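You operate a simulated robot arm through the tools that you are given. There is no shell and no other tool. Be economical: measure what you need, move in short steps, check, and stop when the job is done.

Carry out the task below with a simulated robot arm. There is one attempt and no reset: what you move stays moved.

Task
Tip the meter's sample back into the pink mug.
Fine: yellow cap loose, arm swung away; the cup ends empty on the blue bench.
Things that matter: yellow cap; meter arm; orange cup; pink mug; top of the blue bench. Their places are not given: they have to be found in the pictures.

The check looks at the end state, three seconds after you hand in, the way a careful person would. Anything else that was tipped, shoved, dropped, spilled or broken makes it a failure.

Robot
A 7-joint arm with a two-finger parallel gripper, fixed in place. Base frame: the origin is at the foot of the arm, x ahead of it, y to its left, z up; the work surface is at about z = 860. Units: mm, rad, N and s.
With the tool pointing down near the work surface it reaches from about 240 to 680 mm from the base axis. Its first joint turns from -1.152 to 1.152 rad. Payload 2.4 kg.
Tool frame: the origin (TCP) lies between the finger pads and is the grasp point; the fingertips stand 30 mm ahead of it; z points along the fingers, y is the line along which they close. Largest opening 94 mm; finger width 28, thickness 10; the body of the gripper, 50 by 96 mm, starts 55 mm behind the TCP.
Orientation is that of the tool frame in the base frame, as a unit quaternion [w, x, y, z]. With the fingers straight down and closing along the base's y, the tool's x points along the base's -x, its y along +y and its z along -z.

Tools
- The arm moves only by the tool move_arm. Its argument "targets" is a list of rows, each a list of 7 numbers: the shift along the base's x, y, z in mm, then the turn, a rotation vector about the base's x, y, z in rad, then the opening, from 0 (shut) to 1 (fully open). In form: [[tx, ty, tz, wx, wy, wz, fingers], ...]. A call has 1 to 12 rows; each row is the pose to reach, as a shift and turn from the pose commanded when the call began. Rows are played at 5 a second. More than 50 mm and 0.15 rad between two rows, or a gripper value outside its range, and nothing of the call is played. A pose out of reach is approached as far as the arm can. The call stops where the force on the tool passes 90 N (or 10 N more than at its start, if that is more) or the arm is blocked; 0.2 s more then pass. Each finger travels about 153 mm/s and halts on what it meets, pressing with about 45 N; the grip force reading is that of the motor and also rises with nothing between the fingers. The clock runs only during rows and for 0.2 s after the last one: add rows that repeat a pose to give the fingers time. The reply holds the time, the measured pose of the TCP, the force on the tool along the base axes, the opening and the grip force, in the units named above and with some noise.
- Cameras (640 x 400 px; columns grow to the right, rows downward): "scene" is fixed at [27.2, 466.4, 1439.2]; the picture's right is [-0.85, -0.53, 0.00], its down [-0.32, 0.52, -0.79] and it looks along [0.42, -0.67, -0.61] (base axes); focal length 264 px, centre (320, 200). "wrist" rides on the gripper at [-37, 0, -58] in the tool frame; the picture's right is [0.00, -1.00, 0.00], its down [0.97, 0.00, -0.24] and it looks along [0.24, 0.00, 0.97] (tool axes); focal length 218 px, centre (320, 200).
- get_image(camera): a new picture of that camera. The clock stands still meanwhile.
- pixel_to_xyz(camera, pixels): for up to 12 pixels [column, row] of the newest picture of that camera ("zoom" is the newest enlarged one), the place [x, y, z] in the base frame of the surface seen there, good to about 2 mm. The clock stands still meanwhile.
- inspect(camera, box): a new picture of the part [left, top, right, bottom] of that camera's present view, enlarged. The clock stands still meanwhile.
- sign_off(): hands the job in; it is judged then, once.

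Keep the steps short. Do not move on a guess: measure, check each grasp and each placing, and mend mistakes. In all there are 80 turns and 38 pictures (those below and enlarged ones count). Leave the gripper open and the arm clear of the work at the hand-in unless told otherwise, and finish with a single line.

The tools are called after ">>>" as a command line: name --pt "numbers of a row" for each row, then --argument value for the rest, lists and objects as JSON in quotes. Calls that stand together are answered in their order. move_arm: Moves the arm, as the interface text tells. Its arguments: {"type":"object","properties":{"targets":{"type":"array","items":{"type":"array","items":{"type":"number"}}}},"required":["targets"]} The other tools are called the same way: get_image (camera) takes a picture; pixel_to_xyz (camera, pixels) gives the place of the surface under pixels of a picture; inspect (camera, box) takes an enlarged picture of a part of a camera's view; sign_off () hands the job in.

At the start:

```text
t: 0.0
tcp_pos: [346.4, 73.3, 1262.6]
tcp_rot: [-0.001, 0.001, 1.0, 0.0]
wrist_force: [-0.8, 0.3, 0.2]
width: 93.7
finger_force: 0.1
```

scene: 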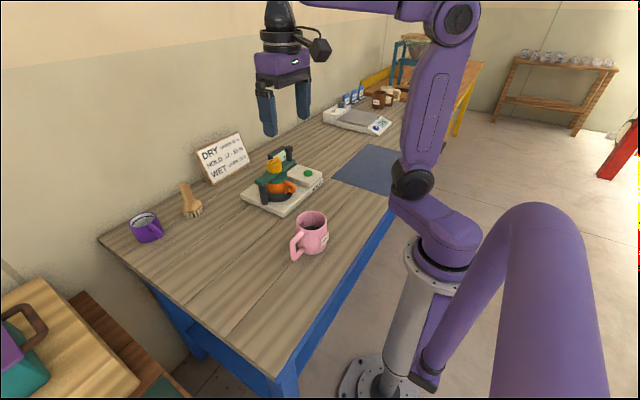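
wrist: 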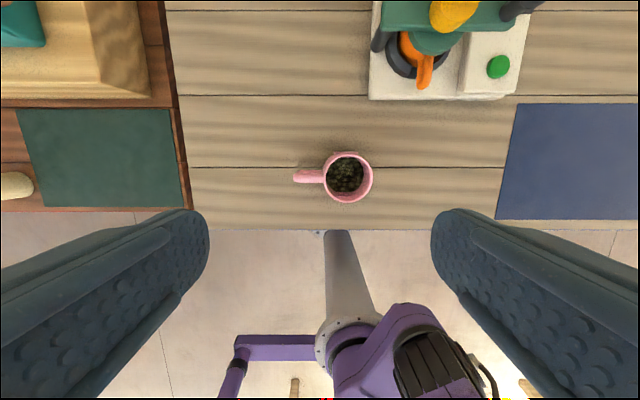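

I see the meter near (283,185) in the scene picture, with a yellow cap, green arm and orange cup, and the pink mug at (310,232). I'll enlarge both.

>>> inspect --camera "scene" --box '[225, 130, 345, 265]'

>>> inspect --camera "wrist" --box '[280, 0, 560, 220]'

```text
2.96 times, centred on (285, 198) of scene
```

zoom: 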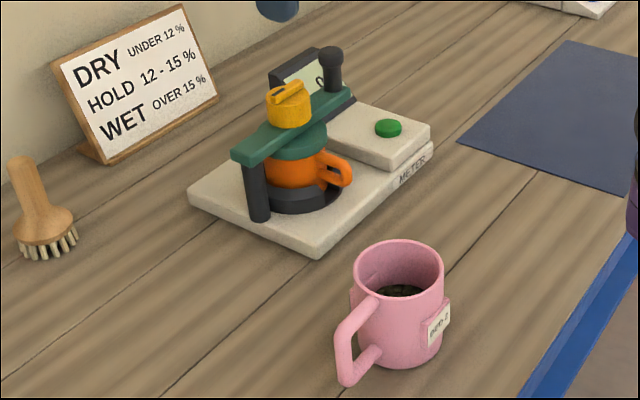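

```text
1.82 times, centred on (420, 110) of wrist
```

zoom: 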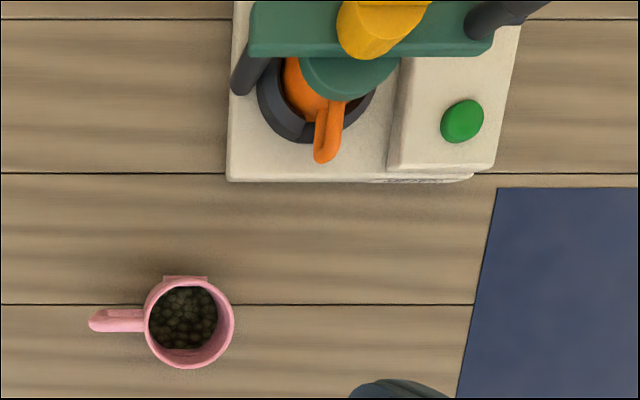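

First I'll measure the main surfaces from the scene picture: cap, arm ends, post, cup, handle, base and mug.

>>> pixel_to_xyz --camera "scene" --pixels '[[274.9, 160.8], [259.7, 182.5], [293, 164.5], [288.7, 149], [293.5, 190.6], [275, 189.6], [258, 206], [312, 228], [293.4, 249], [262, 195], [311, 212], [339, 250]]'

>>> pixel_to_xyz --camera "wrist" --pixels '[[452, 15], [424, 85], [410, 60], [430, 45], [390, 25], [378, 40], [499, 67], [345, 176], [310, 176], [371, 180], [345, 200], [515, 8]]'

```text
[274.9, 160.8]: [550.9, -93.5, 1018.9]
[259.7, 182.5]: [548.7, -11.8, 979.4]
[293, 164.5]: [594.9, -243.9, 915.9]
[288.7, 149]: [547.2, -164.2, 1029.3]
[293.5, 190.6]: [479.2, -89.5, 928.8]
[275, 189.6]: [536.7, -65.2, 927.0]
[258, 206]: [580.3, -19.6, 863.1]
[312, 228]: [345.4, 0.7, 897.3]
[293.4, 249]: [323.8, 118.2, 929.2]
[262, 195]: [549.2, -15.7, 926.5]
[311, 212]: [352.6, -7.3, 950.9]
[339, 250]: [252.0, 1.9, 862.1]
```

```text
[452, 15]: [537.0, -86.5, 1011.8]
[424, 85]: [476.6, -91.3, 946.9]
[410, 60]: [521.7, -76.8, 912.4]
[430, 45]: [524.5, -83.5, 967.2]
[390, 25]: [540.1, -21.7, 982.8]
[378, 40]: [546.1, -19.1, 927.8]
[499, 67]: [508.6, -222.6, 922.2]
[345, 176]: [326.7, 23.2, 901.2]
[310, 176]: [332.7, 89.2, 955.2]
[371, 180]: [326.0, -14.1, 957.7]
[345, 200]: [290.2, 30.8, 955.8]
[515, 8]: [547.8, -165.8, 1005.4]
```

The cap is near (545,-90,1015), the arm at z≈980, the pivot post near (547,-165), and the mug near (325,25) with its rim at 957. Next I'll move high over the meter for a top view, keeping the fingertips at z≈1200.

>>> move_arm --pt "31 -27 -5 0 0 0 1" --pt "62 -54 -10 0 0 0 1" --pt "93 -81 -15 0 0 0 1" --pt "124 -108 -20 0 0 0 1" --pt "155 -135 -25 0 0 0 1" --pt "184 -163 -32 0 0 0 1" --pt "184 -163 -32 0 0 0 1"

>>> inspect --camera "wrist" --box '[160, 60, 480, 260]'

```text
t: 1.6
tcp_pos: [532.1, -90.1, 1231.6]
tcp_rot: [0.0, 0.0, 1.0, 0.0]
wrist_force: [0.7, -0.3, -0.1]
width: 94.0
finger_force: 0.1
```

```text
2.00 times, centred on (320, 160) of wrist
```

zoom: 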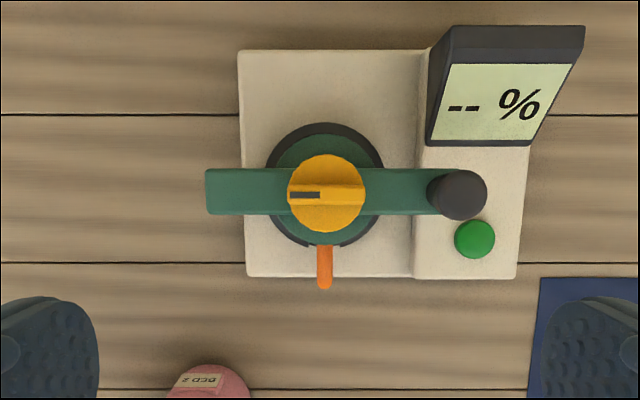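

The cap's ridge lies along y and the arm pivots at the black post. I'll measure the cap, ridge, arm ends, post, green disc and handle in this enlarged view.

>>> pixel_to_xyz --camera "zoom" --pixels '[[327, 193], [345, 195], [327, 165], [327, 225], [295, 195], [360, 195], [215, 190], [415, 190], [458, 193], [325, 150], [325, 280], [325, 255]]'

>>> inspect --camera "scene" --box '[240, 140, 320, 215]'

```text
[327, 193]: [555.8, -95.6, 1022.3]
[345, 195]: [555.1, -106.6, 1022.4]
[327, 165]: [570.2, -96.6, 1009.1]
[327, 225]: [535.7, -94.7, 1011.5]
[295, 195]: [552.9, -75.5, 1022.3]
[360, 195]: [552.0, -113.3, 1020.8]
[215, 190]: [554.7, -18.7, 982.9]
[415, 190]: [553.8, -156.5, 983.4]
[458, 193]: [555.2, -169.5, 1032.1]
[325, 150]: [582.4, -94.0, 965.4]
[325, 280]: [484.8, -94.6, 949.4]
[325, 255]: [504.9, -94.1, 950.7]
```

```text
5.33 times, centred on (280, 178) of scene
```

zoom: 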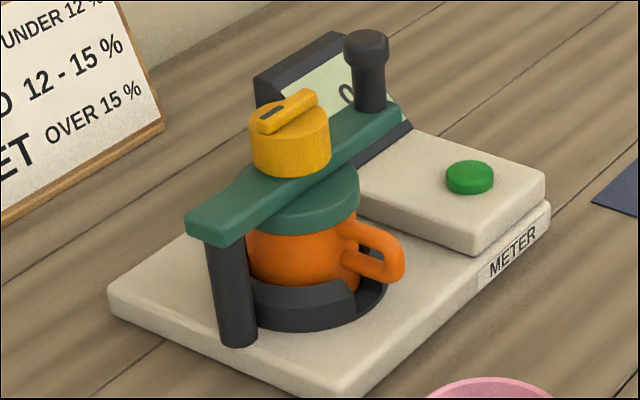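

The cap centre is at about (553.5,-95), body z 983–1011 and Ø≈42, with a ridge along y up to 1022. I'll turn the tool by -90° about z, so the fingers close along x across the ridge, and centre it above the cap. This leaves room for an anticlockwise loosening turn.

>>> move_arm --pt "2 0 -10 0 0 -0.143 1" --pt "4 -1 -20 0 0 -0.286 1" --pt "6 -1 -30 0 0 -0.429 1" --pt "8 -2 -40 0 0 -0.572 1" --pt "10 -2 -50 0 0 -0.715 1" --pt "12 -3 -60 0 0 -0.858 1" --pt "14 -3 -70 0 0 -1.0 0.9" --pt "16 -4 -80 0 0 -1.143 0.8" --pt "18 -4 -90 0 0 -1.286 0.7" --pt "20 -5 -100 0 0 -1.429 0.65" --pt "22 -5 -105 0 0 -1.571 0.65" --pt "22 -5 -105 0 0 -1.571 0.65"

>>> get_image --camera "wrist"

```text
t: 4.2
tcp_pos: [552.2, -96.7, 1125.5]
tcp_rot: [-0.001, 0.708, 0.706, 0.0]
wrist_force: [0.1, 0.1, 0.5]
width: 61.0
finger_force: 0.0
```

```text
31 pictures are left
```

wrist: 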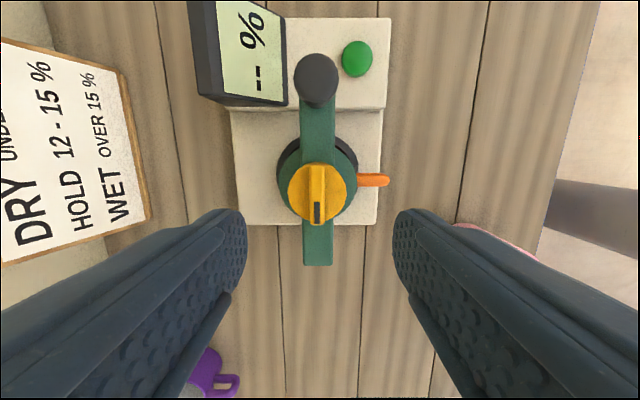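

The fingers straddle the cap, and it is centred at column ≈317. I'll lower to TCP z≈1020, so the tips sit at ≈990, just above the arm, and then close on the cap body.

>>> move_arm --pt "1 1 -40 0 0 0 0.65" --pt "1 1 -75 0 0 0 0.65" --pt "1 1 -105 0 0 0 0.65" --pt "1 1 -105 0 0 0 0.65" --pt "1 1 -105 0 0 0 0.3" --pt "1 1 -105 0 0 0 0.3"

```text
t: 5.6
tcp_pos: [556.1, -93.9, 1020.8]
tcp_rot: [0.0, 0.708, 0.707, 0.0]
wrist_force: [13.4, -0.7, -11.3]
width: 47.3
finger_force: 45.3
```

The fingers hold the cap at 47.3 mm with a 13 N side load, so the cap centre lies about 2 mm further along +x. I'll ease over and start turning anticlockwise, keeping the grip.

>>> move_arm --pt "2 0 0 0 0 0 0.3" --pt "2 0 0 0 0 0.13 0.3" --pt "2 0 0 0 0 0.26 0.3" --pt "2 0 0 0 0 0.39 0.3" --pt "2 0 0 0 0 0.52 0.3"

>>> inspect --camera "scene" --box '[220, 120, 340, 215]'

```text
t: 6.8
tcp_pos: [556.0, -93.8, 1019.8]
tcp_rot: [-0.002, 0.5, 0.866, 0.0]
wrist_force: [-2.0, 3.7, -6.5]
width: 47.3
finger_force: 45.1
```

```text
4.21 times, centred on (280, 168) of scene
```

zoom: 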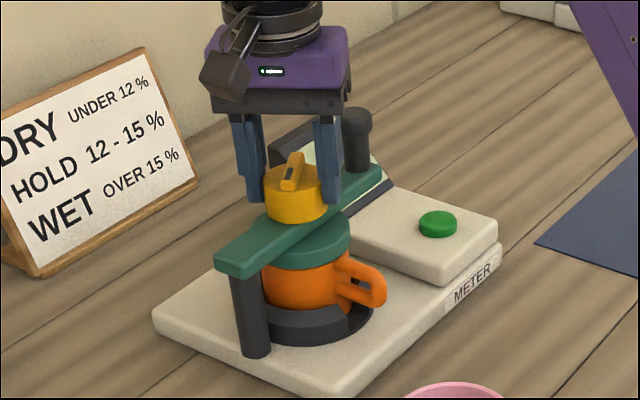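

The ridge turned with the fingers. I'll keep turning anticlockwise.

>>> move_arm --pt "0 0 0 0 0 0.14 0.3" --pt "0 0 0 0 0 0.28 0.3" --pt "0 0 0 0 0 0.42 0.3" --pt "0 0 0 0 0 0.56 0.3" --pt "0 0 0 0 0 0.7 0.3" --pt "0 0 0 0 0 0.84 0.3" --pt "0 0 0 0 0 0.98 0.3" --pt "0 0 0 0 0 1.05 0.3"

>>> inspect --camera "scene" --box '[220, 120, 340, 215]'

```text
t: 8.6
tcp_pos: [555.3, -95.1, 1019.3]
tcp_rot: [0.0, -0.001, 1.0, -0.001]
wrist_force: [0.3, -0.7, -10.0]
width: 47.2
finger_force: 45.7
```

```text
4.21 times, centred on (280, 168) of scene
```

zoom: 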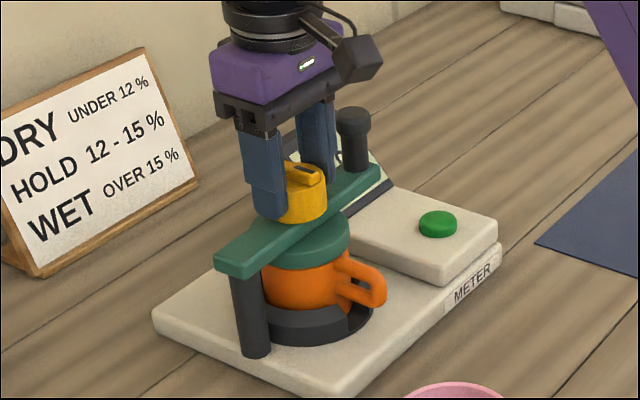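

It has turned 90° so far and the grip is steady. I'll go on for another 90°.

>>> move_arm --pt "0 0 0 0 0 0.14 0.3" --pt "0 0 0 0 0 0.28 0.3" --pt "0 0 0 0 0 0.42 0.3" --pt "0 0 0 0 0 0.56 0.3" --pt "0 0 0 0 0 0.7 0.3" --pt "0 0 0 0 0 0.84 0.3" --pt "0 0 0 0 0 0.98 0.3" --pt "0 0 0 0 0 1.12 0.3" --pt "0 0 0 0 0 1.26 0.3" --pt "0 0 0 0 0 1.4 0.3" --pt "0 0 0 0 0 1.54 0.3"

>>> inspect --camera "scene" --box '[220, 120, 340, 215]'

```text
t: 11.0
tcp_pos: [555.7, -111.2, 1023.4]
tcp_rot: [0.0, -0.687, 0.727, -0.007]
wrist_force: [21.9, -52.3, 1.1]
width: 48.3
finger_force: 45.1
```

```text
4.21 times, centred on (280, 168) of scene
```

zoom: 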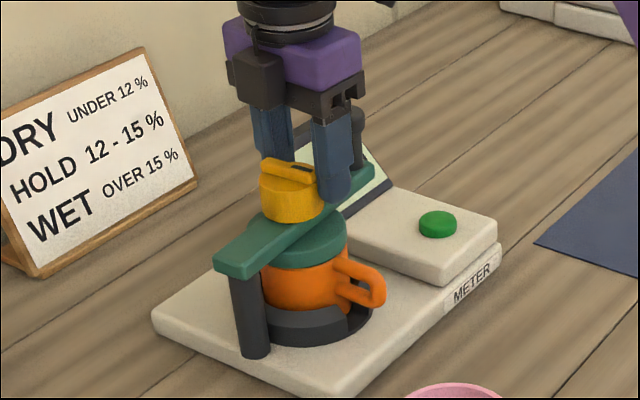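

The fingers slipped toward the post (y -111), with 52 N on the tool. The cap may have met its end stop. I'll let go, rise straight up and look.

>>> move_arm --pt "0 0 0 0 0 1.54 0.65" --pt "0 0 0 0 0 1.54 0.65"

```text
refused: row 1 steps farther than a row can; nothing moved
```

That call was refused because its turn should have been 0 relative to the present pose. I'll open with no turn.

>>> move_arm --pt "0 0 0 0 0 0 0.65" --pt "0 0 0 0 0 0 0.65" --pt "0 0 40 0 0 0 0.65" --pt "0 0 80 0 0 0 0.65" --pt "0 0 110 0 0 0 0.65" --pt "0 0 110 0 0 0 0.65"

>>> get_image --camera "wrist"

>>> inspect --camera "scene" --box '[220, 120, 340, 215]'

```text
t: 12.4
tcp_pos: [557.4, -95.1, 1132.5]
tcp_rot: [0.0, -0.696, 0.718, -0.001]
wrist_force: [-0.3, -0.3, -0.3]
width: 61.3
finger_force: 0.1
```

```text
27 pictures are left
```

wrist: 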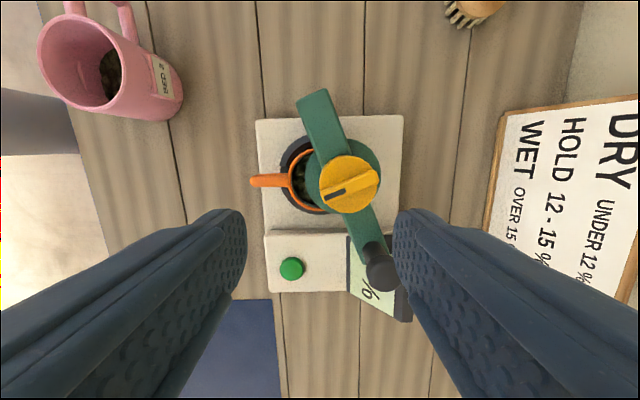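

```text
4.21 times, centred on (280, 168) of scene
```

zoom: 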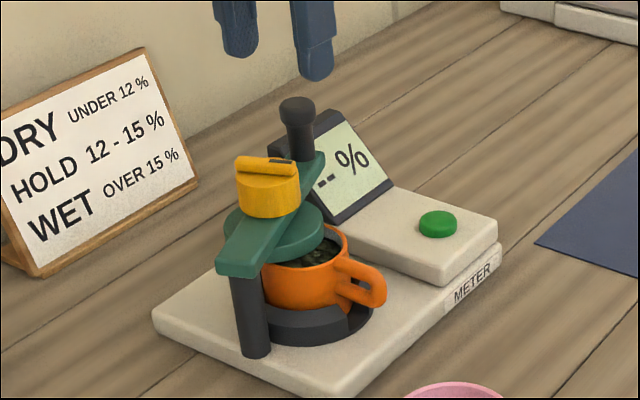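

The cap is loose. The arm's free end with the black knob has swung toward +x, so the real pivot is the left post. I'll measure the knob, arm, cap, display and cup.

>>> pixel_to_xyz --camera "wrist" --pixels '[[382, 268], [318, 103], [350, 183], [365, 235], [405, 315], [356, 262], [375, 183], [260, 181], [280, 181], [300, 180], [296, 200], [333, 240]]'

>>> pixel_to_xyz --camera "zoom" --pixels '[[297, 105], [335, 113], [365, 130], [290, 150], [320, 165], [345, 265], [380, 290], [345, 240]]'

```text
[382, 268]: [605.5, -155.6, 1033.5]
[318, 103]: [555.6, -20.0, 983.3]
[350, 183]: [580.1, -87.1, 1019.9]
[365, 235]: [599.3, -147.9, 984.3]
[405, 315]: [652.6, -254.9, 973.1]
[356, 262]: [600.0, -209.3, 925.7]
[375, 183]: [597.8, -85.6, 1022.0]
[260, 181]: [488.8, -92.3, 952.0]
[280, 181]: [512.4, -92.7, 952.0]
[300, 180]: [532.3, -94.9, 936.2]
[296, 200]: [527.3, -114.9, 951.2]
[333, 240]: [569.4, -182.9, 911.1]
```

```text
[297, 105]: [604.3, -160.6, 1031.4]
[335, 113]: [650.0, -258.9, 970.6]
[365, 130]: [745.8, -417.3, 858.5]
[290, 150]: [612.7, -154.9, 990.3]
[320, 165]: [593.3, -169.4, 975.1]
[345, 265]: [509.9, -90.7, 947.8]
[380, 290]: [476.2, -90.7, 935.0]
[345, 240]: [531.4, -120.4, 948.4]
```

Before swinging the arm further toward +x, I'll check where the sign and display stand, using the pictures I already have.

>>> pixel_to_xyz --camera "zoom" --pixels '[[150, 55], [190, 175], [10, 195], [40, 265], [275, 145], [300, 160], [330, 117], [385, 185], [340, 215]]'

>>> pixel_to_xyz --camera "wrist" --pixels '[[510, 115], [495, 190], [615, 300], [400, 235], [405, 270], [410, 318], [349, 238], [351, 285]]'

```text
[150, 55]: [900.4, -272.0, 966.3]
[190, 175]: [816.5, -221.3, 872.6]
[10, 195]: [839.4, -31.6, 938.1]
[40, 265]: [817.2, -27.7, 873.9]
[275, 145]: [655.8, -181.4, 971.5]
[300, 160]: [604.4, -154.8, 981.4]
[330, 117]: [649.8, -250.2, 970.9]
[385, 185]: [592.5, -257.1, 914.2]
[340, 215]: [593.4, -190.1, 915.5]
```

```text
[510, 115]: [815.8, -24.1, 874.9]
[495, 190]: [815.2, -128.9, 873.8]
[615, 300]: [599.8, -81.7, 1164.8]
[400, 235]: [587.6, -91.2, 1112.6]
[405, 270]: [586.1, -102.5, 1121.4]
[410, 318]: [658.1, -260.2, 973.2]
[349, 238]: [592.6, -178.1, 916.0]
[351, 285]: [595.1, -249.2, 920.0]
```

The way is clear: the display's left edge is at y≈-180 and its top at 973, and the sign is beyond x≥815. I'll shut the fingers and lower them on the -x side of the black knob at (568,-160), tips at about z 1000.

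>>> move_arm --pt "5 -33 0 0 0 0 0.3" --pt "10 -65 0 0 0 0 0" --pt "10 -65 0 0 0 0 0" --pt "10 -65 -40 0 0 0 0" --pt "10 -65 -80 0 0 0 0" --pt "10 -65 -103 0 0 0 0" --pt "10 -65 -103 0 0 0 0"

```text
t: 14.0
tcp_pos: [565.9, -159.6, 1027.5]
tcp_rot: [-0.001, -0.696, 0.718, 0.0]
wrist_force: [0.1, 0.0, -0.2]
width: 0.1
finger_force: 33.4
```

There's no contact and the fingers are shut. Next I'll push the knob along its arc to about 60°.

>>> move_arm --pt "10 -2 0 0 0 0 0" --pt "25 -1 0 0 0 0 0" --pt "40 2 0 0 0 0 0" --pt "52 7 0 0 0 0 0" --pt "63 13 0 0 0 0 0" --pt "74 20 0 0 0 0 0" --pt "84 28 0 0 0 0 0" --pt "93 37 0 0 0 0 0" --pt "102 47 0 0 0 0 0" --pt "102 47 0 0 0 0 0"

>>> inspect --camera "scene" --box '[220, 120, 340, 215]'

```text
t: 16.2
tcp_pos: [668.1, -112.2, 1028.1]
tcp_rot: [0.0, -0.696, 0.718, 0.0]
wrist_force: [-0.2, -0.6, -0.7]
width: 0.0
finger_force: 32.8
```

```text
4.21 times, centred on (280, 168) of scene
```

zoom: 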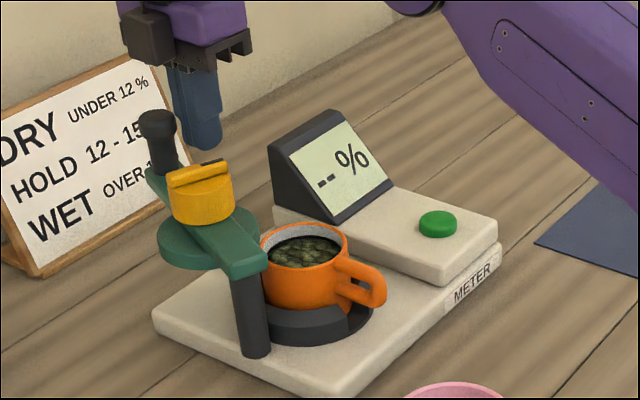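

The arm has swung well and the cup is open. I'll nudge it a bit further, to ~75°, and then lift away and back.

>>> move_arm --pt "7 10 0 0 0 0 0" --pt "14 20 0 0 0 0 0" --pt "20 31 0 0 0 0 0" --pt "20 31 0 0 0 0 0" --pt "0 -5 0 0 0 0 0" --pt "0 -5 45 0 0 0 0" --pt "-15 -5 90 0 0 0 0" --pt "-50 -5 120 0 0 0 0" --pt "-95 -5 140 0 0 0 0.5" --pt "-140 -5 150 0 0 0 1" --pt "-140 -5 150 0 0 0 1"

>>> get_image --camera "wrist"

```text
t: 18.6
tcp_pos: [527.1, -117.7, 1179.2]
tcp_rot: [0.001, -0.696, 0.718, 0.0]
wrist_force: [-0.1, 0.4, 0.0]
width: 94.2
finger_force: 0.1
out of reach, approached as far as the arm can: row 3, 4
```

```text
24 pictures are left
```

wrist: 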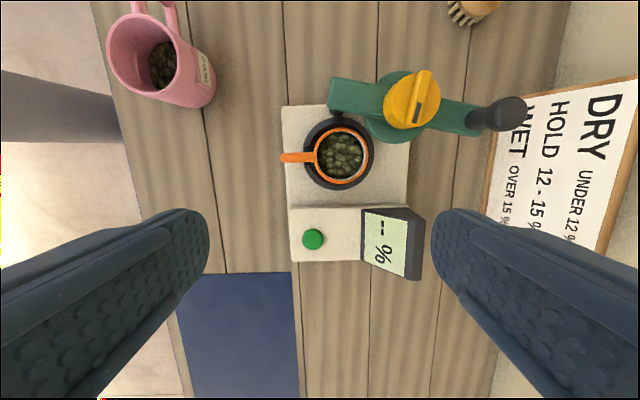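

The arm is clear of the cup now. I'll measure the cup's rim and handle, its contents, the mug rim and the posts.

>>> pixel_to_xyz --camera "wrist" --pixels '[[284, 157], [292, 157], [302, 157], [341, 130], [341, 187], [368, 158], [341, 158], [109, 45], [175, 62], [122, 20], [140, 92], [161, 20]]'

>>> inspect --camera "scene" --box '[240, 165, 340, 265]'

```text
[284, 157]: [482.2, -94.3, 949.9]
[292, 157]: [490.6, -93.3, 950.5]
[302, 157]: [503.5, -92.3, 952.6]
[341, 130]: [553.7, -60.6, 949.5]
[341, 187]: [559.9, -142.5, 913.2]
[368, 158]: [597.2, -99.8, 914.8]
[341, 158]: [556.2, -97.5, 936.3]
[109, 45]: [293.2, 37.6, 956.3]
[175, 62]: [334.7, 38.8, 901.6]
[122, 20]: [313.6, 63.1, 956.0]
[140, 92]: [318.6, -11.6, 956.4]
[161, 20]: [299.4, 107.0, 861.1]
```

```text
4.00 times, centred on (290, 215) of scene
```

zoom: 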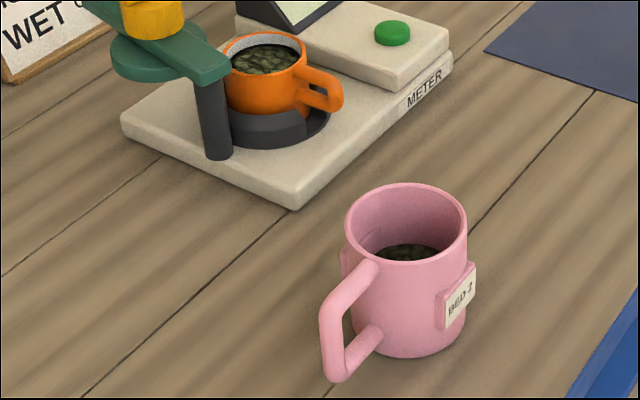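

The mug centre is about (327,25) with its rim at 956, and the cup centre is about (555,-95). Now I'll measure the handle's shape in the enlarged picture.

>>> pixel_to_xyz --camera "zoom" --pixels '[[318, 72], [336, 85], [339, 97], [328, 108], [314, 103], [312, 88], [322, 92], [300, 105], [290, 112], [290, 138], [352, 205], [465, 215]]'

```text
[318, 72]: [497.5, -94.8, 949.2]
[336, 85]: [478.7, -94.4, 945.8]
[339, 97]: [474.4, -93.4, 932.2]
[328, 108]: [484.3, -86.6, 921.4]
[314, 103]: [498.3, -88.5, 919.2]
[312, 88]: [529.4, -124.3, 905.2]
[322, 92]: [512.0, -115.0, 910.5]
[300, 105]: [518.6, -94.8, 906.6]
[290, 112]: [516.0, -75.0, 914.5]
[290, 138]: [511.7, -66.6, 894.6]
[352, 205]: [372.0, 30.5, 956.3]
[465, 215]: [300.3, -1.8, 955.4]
```

The handle spans x 473–520, z 915–951 and y≈-94, about 12 mm thick. I'll turn the tool back so it closes along y and hover above the handle at (487,-94).

>>> move_arm --pt "-4 2 -10 0 0 -0.14 1" --pt "-8 4 -20 0 0 -0.28 1" --pt "-12 7 -30 0 0 -0.42 1" --pt "-16 9 -40 0 0 -0.56 1" --pt "-20 11 -50 0 0 -0.7 1" --pt "-24 13 -60 0 0 -0.84 0.9" --pt "-28 16 -70 0 0 -0.98 0.8" --pt "-32 18 -80 0 0 -1.12 0.7" --pt "-36 20 -90 0 0 -1.26 0.6" --pt "-38 22 -100 0 0 -1.4 0.5" --pt "-40 24 -110 0 0 -1.54 0.5" --pt "-40 24 -110 0 0 -1.54 0.5"

>>> get_image --camera "wrist"

```text
t: 21.2
tcp_pos: [487.1, -94.0, 1069.1]
tcp_rot: [0.0, 0.002, 1.0, 0.0]
wrist_force: [0.5, 0.3, -0.1]
width: 47.2
finger_force: 0.0
```

```text
22 pictures are left
```

wrist: 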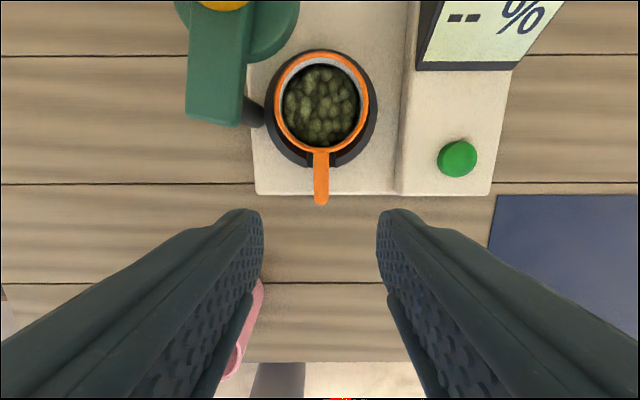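

The handle is centred between the fingers (column 321). I'll lower to z≈934 and close.

>>> move_arm --pt "0 0 -45 0 0 0 0.5" --pt "0 0 -90 0 0 0 0.5" --pt "0 0 -120 0 0 0 0.5" --pt "0 0 -135 0 0 0 0.5" --pt "0 0 -135 0 0 0 0.5" --pt "0 0 -135 0 0 0 0" --pt "0 0 -135 0 0 0 0" --pt "0 0 -135 0 0 0 0"

```text
t: 23.0
tcp_pos: [488.1, -94.4, 933.0]
tcp_rot: [0.0, 0.0, 1.0, 0.0]
wrist_force: [0.5, 0.2, 0.6]
width: 16.1
finger_force: 44.6
```

The fingers hold the handle at 16.1 mm with no side load. I'll lift straight up in small steps and check.

>>> move_arm --pt "0 0 10 0 0 0 0" --pt "0 0 22 0 0 0 0" --pt "0 0 40 0 0 0 0" --pt "0 0 60 0 0 0 0" --pt "0 0 80 0 0 0 0" --pt "0 0 80 0 0 0 0"

>>> inspect --camera "scene" --box '[220, 110, 360, 220]'

```text
t: 24.4
tcp_pos: [488.3, -94.8, 1013.3]
tcp_rot: [0.0, 0.0, 1.0, 0.001]
wrist_force: [0.2, -0.2, -3.1]
width: 16.1
finger_force: 44.4
```

```text
3.64 times, centred on (290, 165) of scene
```

zoom: 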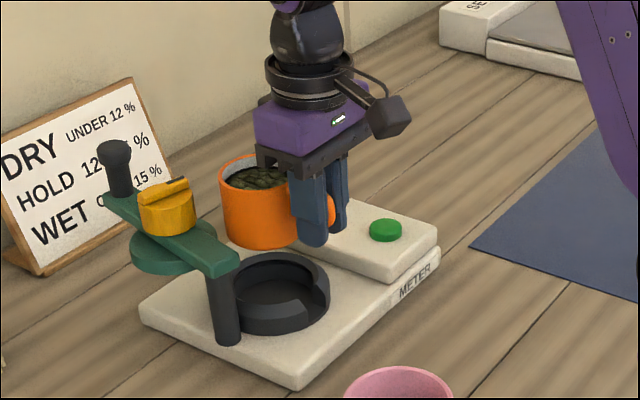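

The cup hangs level. I'll carry it high to beside the mug, TCP at about (256,21,1055), turning 20° about z on the way. The cup will then sit over the mug with its handle on the robot side.

>>> move_arm --pt "0 0 22 0 0 0 0" --pt "0 0 44 0 0 0 0" --pt "-30 15 44 0 0 0.04 0" --pt "-62 31 44 0 0 0.09 0" --pt "-94 47 44 0 0 0.14 0" --pt "-126 63 44 0 0 0.19 0" --pt "-156 79 44 0 0 0.24 0" --pt "-186 94 44 0 0 0.29 0" --pt "-212 107 44 0 0 0.33 0" --pt "-232 116 44 0 0 0.349 0" --pt "-232 116 44 0 0 0.349 0"

>>> get_image --camera "wrist"

>>> get_image --camera "scene"

```text
t: 26.8
tcp_pos: [255.6, 21.7, 1056.4]
tcp_rot: [0.001, -0.173, 0.985, 0.001]
wrist_force: [-0.6, -0.5, -2.0]
width: 16.0
finger_force: 45.4
```

```text
20 pictures are left
```

wrist: 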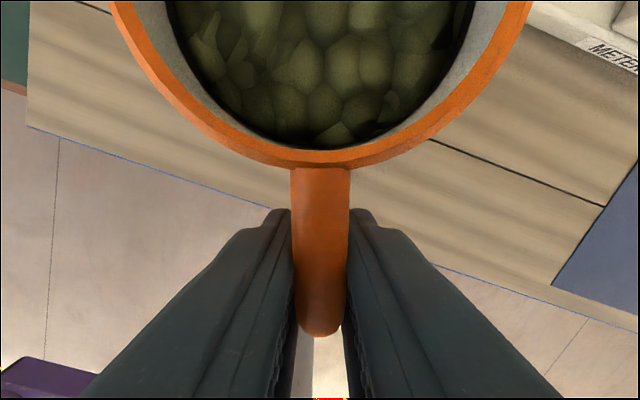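

```text
19 pictures are left
```

scene: 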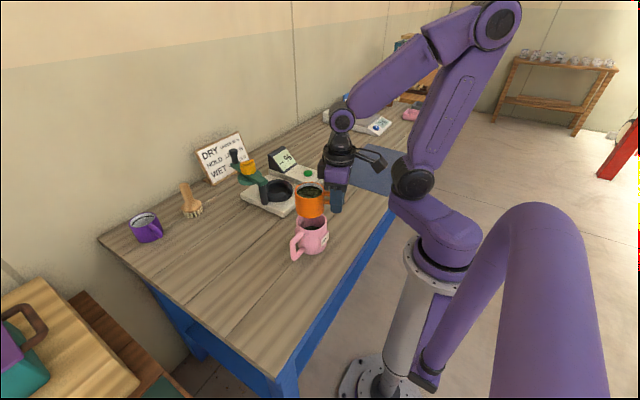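

The arm shape leaves room to tip toward -y. I'll check the cup's rim and bottom heights and the mug once more.

>>> pixel_to_xyz --camera "scene" --pixels '[[310, 214], [310, 217], [299, 187], [296, 200], [310, 188], [311, 252]]'

>>> pixel_to_xyz --camera "wrist" --pixels '[[320, 160], [150, 80], [490, 90], [320, 80]]'

```text
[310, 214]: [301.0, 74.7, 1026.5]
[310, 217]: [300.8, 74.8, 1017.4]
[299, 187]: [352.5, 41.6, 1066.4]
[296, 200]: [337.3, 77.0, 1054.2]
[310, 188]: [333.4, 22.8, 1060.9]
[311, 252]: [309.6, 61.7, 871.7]
```

```text
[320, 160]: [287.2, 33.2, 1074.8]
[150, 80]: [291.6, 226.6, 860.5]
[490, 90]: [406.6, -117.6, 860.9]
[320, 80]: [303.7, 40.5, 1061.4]
```

The cup bottom is about 42 below the TCP and the rim about 18 above it. I'll lower to z≈1032 and begin tipping gently to about 26°, with the lip over the mug centre.

>>> move_arm --pt "-3 8 -8 0 0 0 0" --pt "-5 15 -16 0.07 0.026 0 0" --pt "-5 15 -25 0.141 0.051 0 0" --pt "-6 16 -25 0.212 0.077 0 0" --pt "-6 17 -25 0.282 0.103 0 0" --pt "-6 17 -25 0.353 0.128 0 0" --pt "-6 17 -25 0.423 0.154 0 0" --pt "-6 17 -25 0.423 0.154 0 0"

>>> inspect --camera "scene" --box '[240, 130, 400, 265]'

```text
t: 28.6
tcp_pos: [249.7, 39.4, 1032.9]
tcp_rot: [-0.039, -0.168, 0.96, 0.22]
wrist_force: [0.0, -0.9, -1.8]
width: 16.1
finger_force: 44.9
```

```text
2.96 times, centred on (320, 198) of scene
```

zoom: 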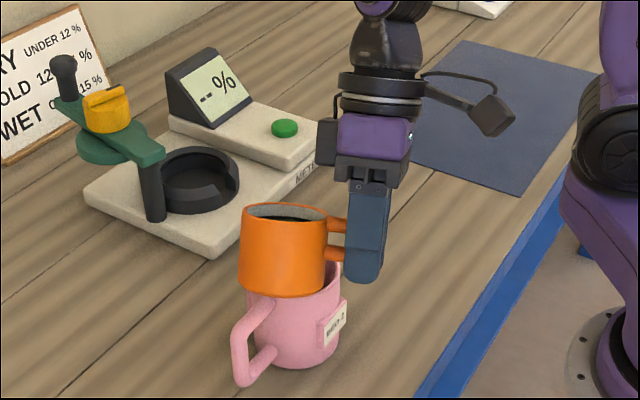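

It's tipping well with the cup above the mug. I'll go on slowly to about 60°, keeping the lip over the mug centre.

>>> move_arm --pt "0 0 -2 0.07 0.026 0 0" --pt "0 -1 -4 0.141 0.051 0 0" --pt "0 -1 -6 0.212 0.077 0 0" --pt "0 -2 -8 0.282 0.103 0 0" --pt "0 -3 -9 0.353 0.128 0 0" --pt "1 -4 -10 0.423 0.154 0 0" --pt "1 -5 -10 0.494 0.18 0 0" --pt "2 -6 -10 0.564 0.205 0 0" --pt "2 -6 -10 0.564 0.205 0 0"

>>> inspect --camera "scene" --box '[240, 130, 400, 265]'

```text
t: 30.6
tcp_pos: [251.8, 33.5, 1023.4]
tcp_rot: [-0.087, -0.15, 0.852, 0.494]
wrist_force: [0.0, -0.2, -2.3]
width: 16.2
finger_force: 45.5
```

```text
2.96 times, centred on (320, 198) of scene
```

zoom: 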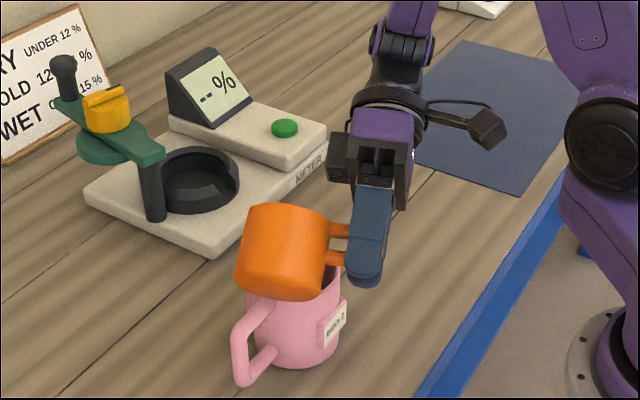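

There is no spill. I'll go on slowly to about 95°.

>>> move_arm --pt "0 -1 -2 0.07 0.026 0 0" --pt "1 -3 -4 0.141 0.051 0 0" --pt "2 -5 -5 0.212 0.077 0 0" --pt "3 -7 -6 0.282 0.103 0 0" --pt "3 -9 -7 0.353 0.128 0 0" --pt "4 -12 -8 0.423 0.154 0 0" --pt "5 -14 -8 0.494 0.18 0 0" --pt "6 -17 -8 0.564 0.205 0 0" --pt "6 -17 -8 0.564 0.205 0 0"

>>> inspect --camera "scene" --box '[240, 130, 400, 265]'

```text
t: 32.6
tcp_pos: [256.8, 16.1, 1014.9]
tcp_rot: [-0.127, -0.118, 0.668, 0.724]
wrist_force: [-0.3, 0.1, -1.1]
width: 16.1
finger_force: 45.0
```

```text
2.96 times, centred on (320, 198) of scene
```

zoom: 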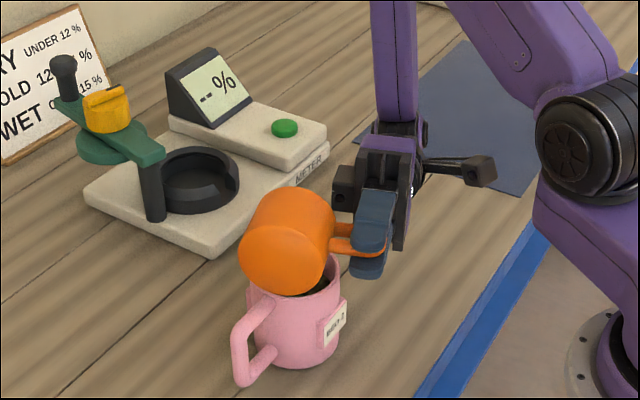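

The load is falling (about -1.1 N) and it's still clean. I'll tip on to about 126°, raising slightly so the hand stays off the bench, and hold briefly.

>>> move_arm --pt "1 -3 2 0.07 0.026 0 0" --pt "2 -5 4 0.141 0.051 0 0" --pt "3 -8 7 0.212 0.077 0 0" --pt "4 -11 10 0.282 0.103 0 0" --pt "5 -13 12 0.353 0.128 0 0" --pt "6 -16 14 0.423 0.154 0 0" --pt "7 -20 16 0.517 0.188 0 0" --pt "7 -20 16 0.517 0.188 0 0" --pt "7 -20 16 0.517 0.188 0 0" --pt "7 -20 16 0.517 0.188 0 0"

>>> inspect --camera "scene" --box '[240, 130, 400, 265]'

>>> get_image --camera "wrist"

```text
t: 34.8
tcp_pos: [264.6, -3.6, 1029.5]
tcp_rot: [-0.154, -0.079, 0.447, 0.878]
wrist_force: [-0.9, 0.3, -1.4]
width: 15.9
finger_force: 44.9
```

```text
2.96 times, centred on (320, 198) of scene
```

zoom: 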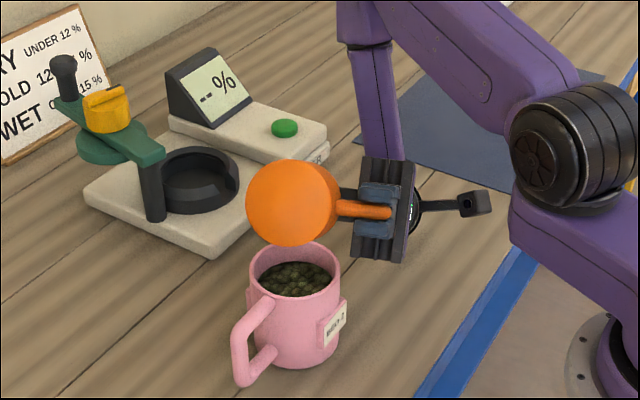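

```text
14 pictures are left
```

wrist: 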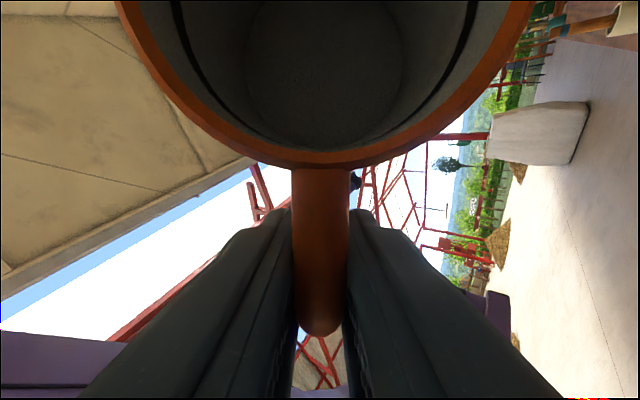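

The cup is empty, and the granules are all in the mug. I'll rise and tip the cup back upright.

>>> move_arm --pt "0 0 25 0 0 0 0" --pt "0 0 50 0 0 0 0" --pt "0 0 60 -0.132 -0.048 0 0" --pt "0 0 60 -0.264 -0.096 0 0" --pt "0 0 60 -0.395 -0.144 0 0" --pt "0 0 60 -0.526 -0.192 0 0" --pt "0 0 60 -0.658 -0.239 0 0" --pt "0 0 60 -0.79 -0.287 0 0" --pt "0 0 60 -0.921 -0.335 0 0" --pt "0 0 60 -1.034 -0.376 0 0"

>>> move_arm --pt "0 0 0 -0.132 -0.048 0 0" --pt "0 0 0 -0.264 -0.096 0 0" --pt "0 0 0 -0.395 -0.144 0 0" --pt "0 0 0 -0.526 -0.192 0 0" --pt "0 0 0 -0.658 -0.239 0 0" --pt "0 0 0 -0.79 -0.287 0 0" --pt "0 0 0 -0.921 -0.335 0 0" --pt "0 0 0 -1.034 -0.376 0 0" --pt "0 0 0 -1.034 -0.376 0 0"

>>> get_image --camera "scene"

```text
t: 37.0
tcp_pos: [265.2, -3.8, 1090.7]
tcp_rot: [-0.09, -0.146, 0.841, 0.513]
wrist_force: [-0.2, 0.5, -1.1]
width: 16.1
finger_force: 45.4
```

```text
t: 39.0
tcp_pos: [265.9, -3.4, 1090.5]
tcp_rot: [0.0, -0.173, 0.985, -0.001]
wrist_force: [-0.5, 0.0, -1.1]
width: 16.1
finger_force: 44.7
```

```text
13 pictures are left
```

scene: 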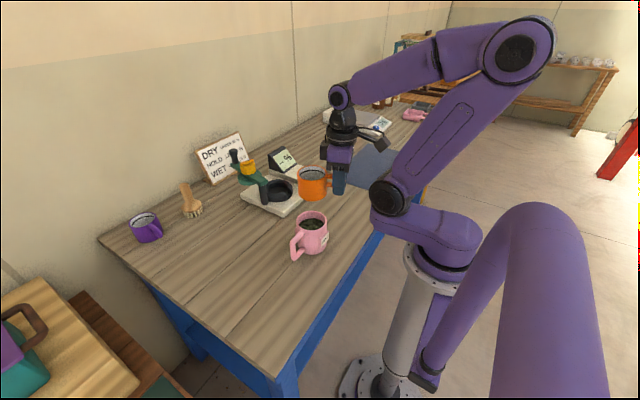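

The cup is upright again. I'll measure the free bench area left of the mug and the neighbouring objects.

>>> pixel_to_xyz --camera "scene" --pixels '[[235, 240], [250, 225], [220, 225], [240, 270], [195, 213], [160, 238], [247, 205], [293, 256]]'

```text
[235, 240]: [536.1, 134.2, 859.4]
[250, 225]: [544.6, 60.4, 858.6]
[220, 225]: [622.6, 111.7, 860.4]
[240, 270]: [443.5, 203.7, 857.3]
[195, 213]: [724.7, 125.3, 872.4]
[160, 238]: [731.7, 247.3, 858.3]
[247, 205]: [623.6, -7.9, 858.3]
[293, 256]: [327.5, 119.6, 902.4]
```

The area around (500,130) is free. I'll carry the cup there, with TCP to (436,107), and descend to just above the bench.

>>> move_arm --pt "35 22 0 0 0 0 0" --pt "70 45 0 0 0 0 0" --pt "105 68 0 0 0 0 0" --pt "140 90 0 0 0 0 0" --pt "170 110 0 0 0 0 0" --pt "170 110 -45 0 0 0 0" --pt "170 110 -90 0 0 0 0" --pt "170 110 -130 0 0 0 0" --pt "170 110 -160 0 0 0 0" --pt "170 110 -172 0 0 0 0" --pt "170 110 -172 0 0 0 0"

>>> inspect --camera "scene" --box '[190, 150, 350, 280]'

```text
t: 41.4
tcp_pos: [434.4, 105.8, 917.9]
tcp_rot: [0.001, -0.173, 0.985, -0.001]
wrist_force: [-0.4, 0.6, -1.1]
width: 16.2
finger_force: 45.4
```

```text
3.08 times, centred on (270, 215) of scene
```

zoom: 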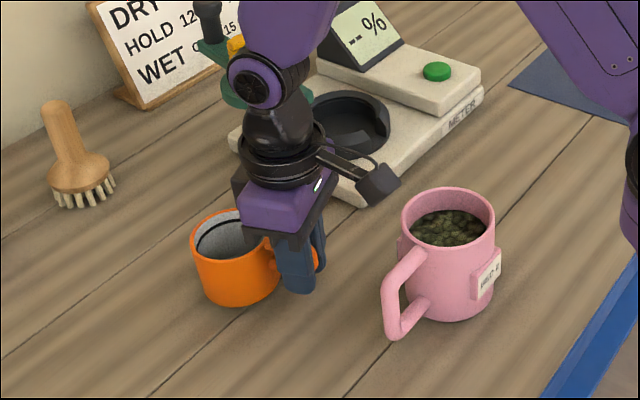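

It's just above the bench. I'll creep down in small steps and watch for an upward force.

>>> move_arm --pt "0 0 -4 0 0 0 0" --pt "0 0 -8 0 0 0 0" --pt "0 0 -11 0 0 0 0" --pt "0 0 -13 0 0 0 0" --pt "0 0 -13 0 0 0 0"

```text
t: 42.6
tcp_pos: [435.7, 106.0, 906.3]
tcp_rot: [0.001, -0.173, 0.985, 0.001]
wrist_force: [-6.8, -7.2, 38.5]
width: 16.3
finger_force: 45.1
```

The cup touches the bench (38 N). I'll ease up 1.5 mm to unload it.

>>> move_arm --pt "0 0 1.5 0 0 0 0" --pt "0 0 1.5 0 0 0 0"

```text
t: 43.2
tcp_pos: [435.7, 106.3, 905.2]
tcp_rot: [0.001, -0.172, 0.985, 0.0]
wrist_force: [3.4, -0.6, 10.0]
width: 15.8
finger_force: 44.8
```

The load is light now. I'll open partly, let it settle, and rise straight up.

>>> move_arm --pt "0 0 0.5 0 0 0 0.45" --pt "0 0 0.5 0 0 0 0.45" --pt "0 0 0.5 0 0 0 0.45" --pt "0 0 30 0 0 0 0.45" --pt "0 0 70 0 0 0 0.45" --pt "0 0 110 0 0 0 0.45" --pt "0 0 155 0 0 0 0.7" --pt "0 0 200 0 0 0 1" --pt "-40 -20 220 0 0 0 1" --pt "-80 -45 240 0 0 0 1" --pt "-80 -45 240 0 0 0 1"

>>> inspect --camera "scene" --box '[190, 130, 350, 280]'

>>> get_image --camera "wrist"

```text
refused: row 10 steps farther than a row can; nothing moved
```

```text
2.67 times, centred on (270, 205) of scene
```

zoom: 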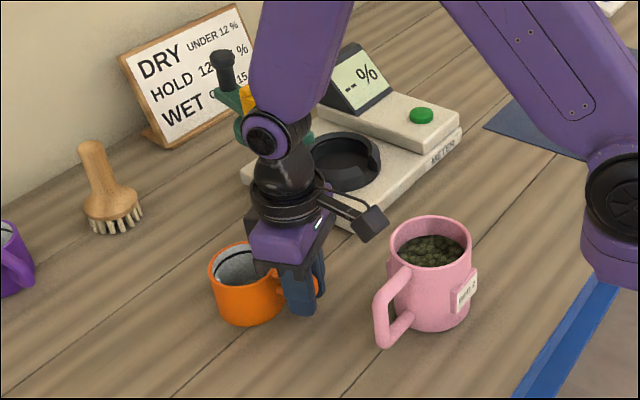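

```text
10 pictures are left
```

wrist: 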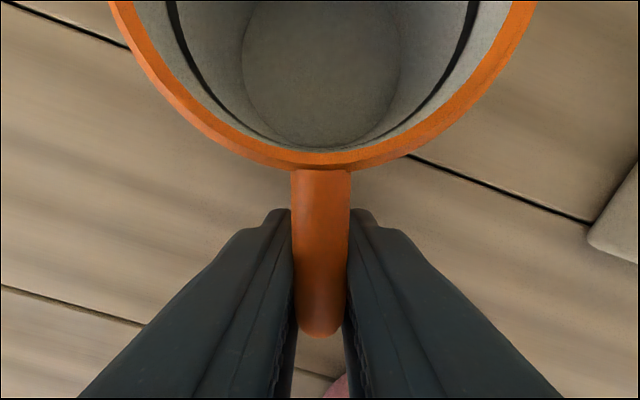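

The last row's step was too long, so nothing moved. The same again with shorter steps.

>>> move_arm --pt "0 0 0.5 0 0 0 0.45" --pt "0 0 0.5 0 0 0 0.45" --pt "0 0 0.5 0 0 0 0.45" --pt "0 0 30 0 0 0 0.45" --pt "0 0 70 0 0 0 0.45" --pt "0 0 110 0 0 0 0.45" --pt "0 0 155 0 0 0 0.7" --pt "0 0 200 0 0 0 1" --pt "-30 -15 220 0 0 0 1" --pt "-60 -30 240 0 0 0 1" --pt "-60 -30 240 0 0 0 1"

>>> inspect --camera "scene" --box '[190, 130, 350, 280]'

>>> get_image --camera "wrist"

```text
t: 45.6
tcp_pos: [375.8, 74.9, 1146.4]
tcp_rot: [0.001, -0.173, 0.985, 0.0]
wrist_force: [0.1, -0.5, 0.2]
width: 94.4
finger_force: 0.1
```

```text
2.67 times, centred on (270, 205) of scene
```

zoom: 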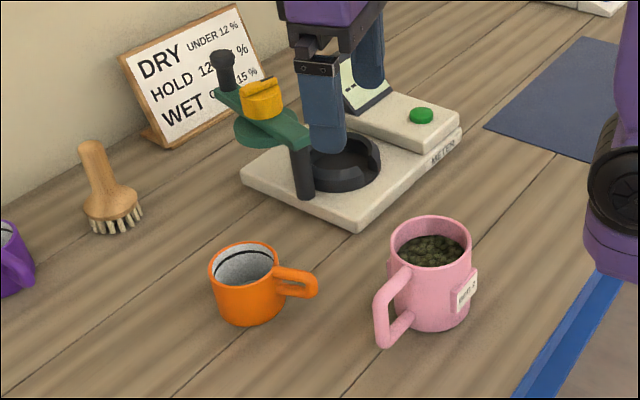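

```text
8 pictures are left
```

wrist: 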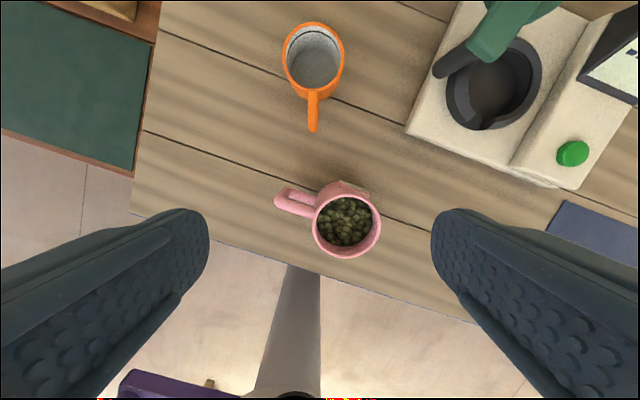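

The cup stands empty and upright on the bench, and the mug holds the sample. I see no spill; the cap is loose, the meter arm is swung away, and the gripper is open and clear. I'm handing in.

>>> sign_off

```text
The job is handed in.
```

The sample is back in the pink mug, and the empty orange cup stands upright on the blue bench, with no spill seen in the last pictures.
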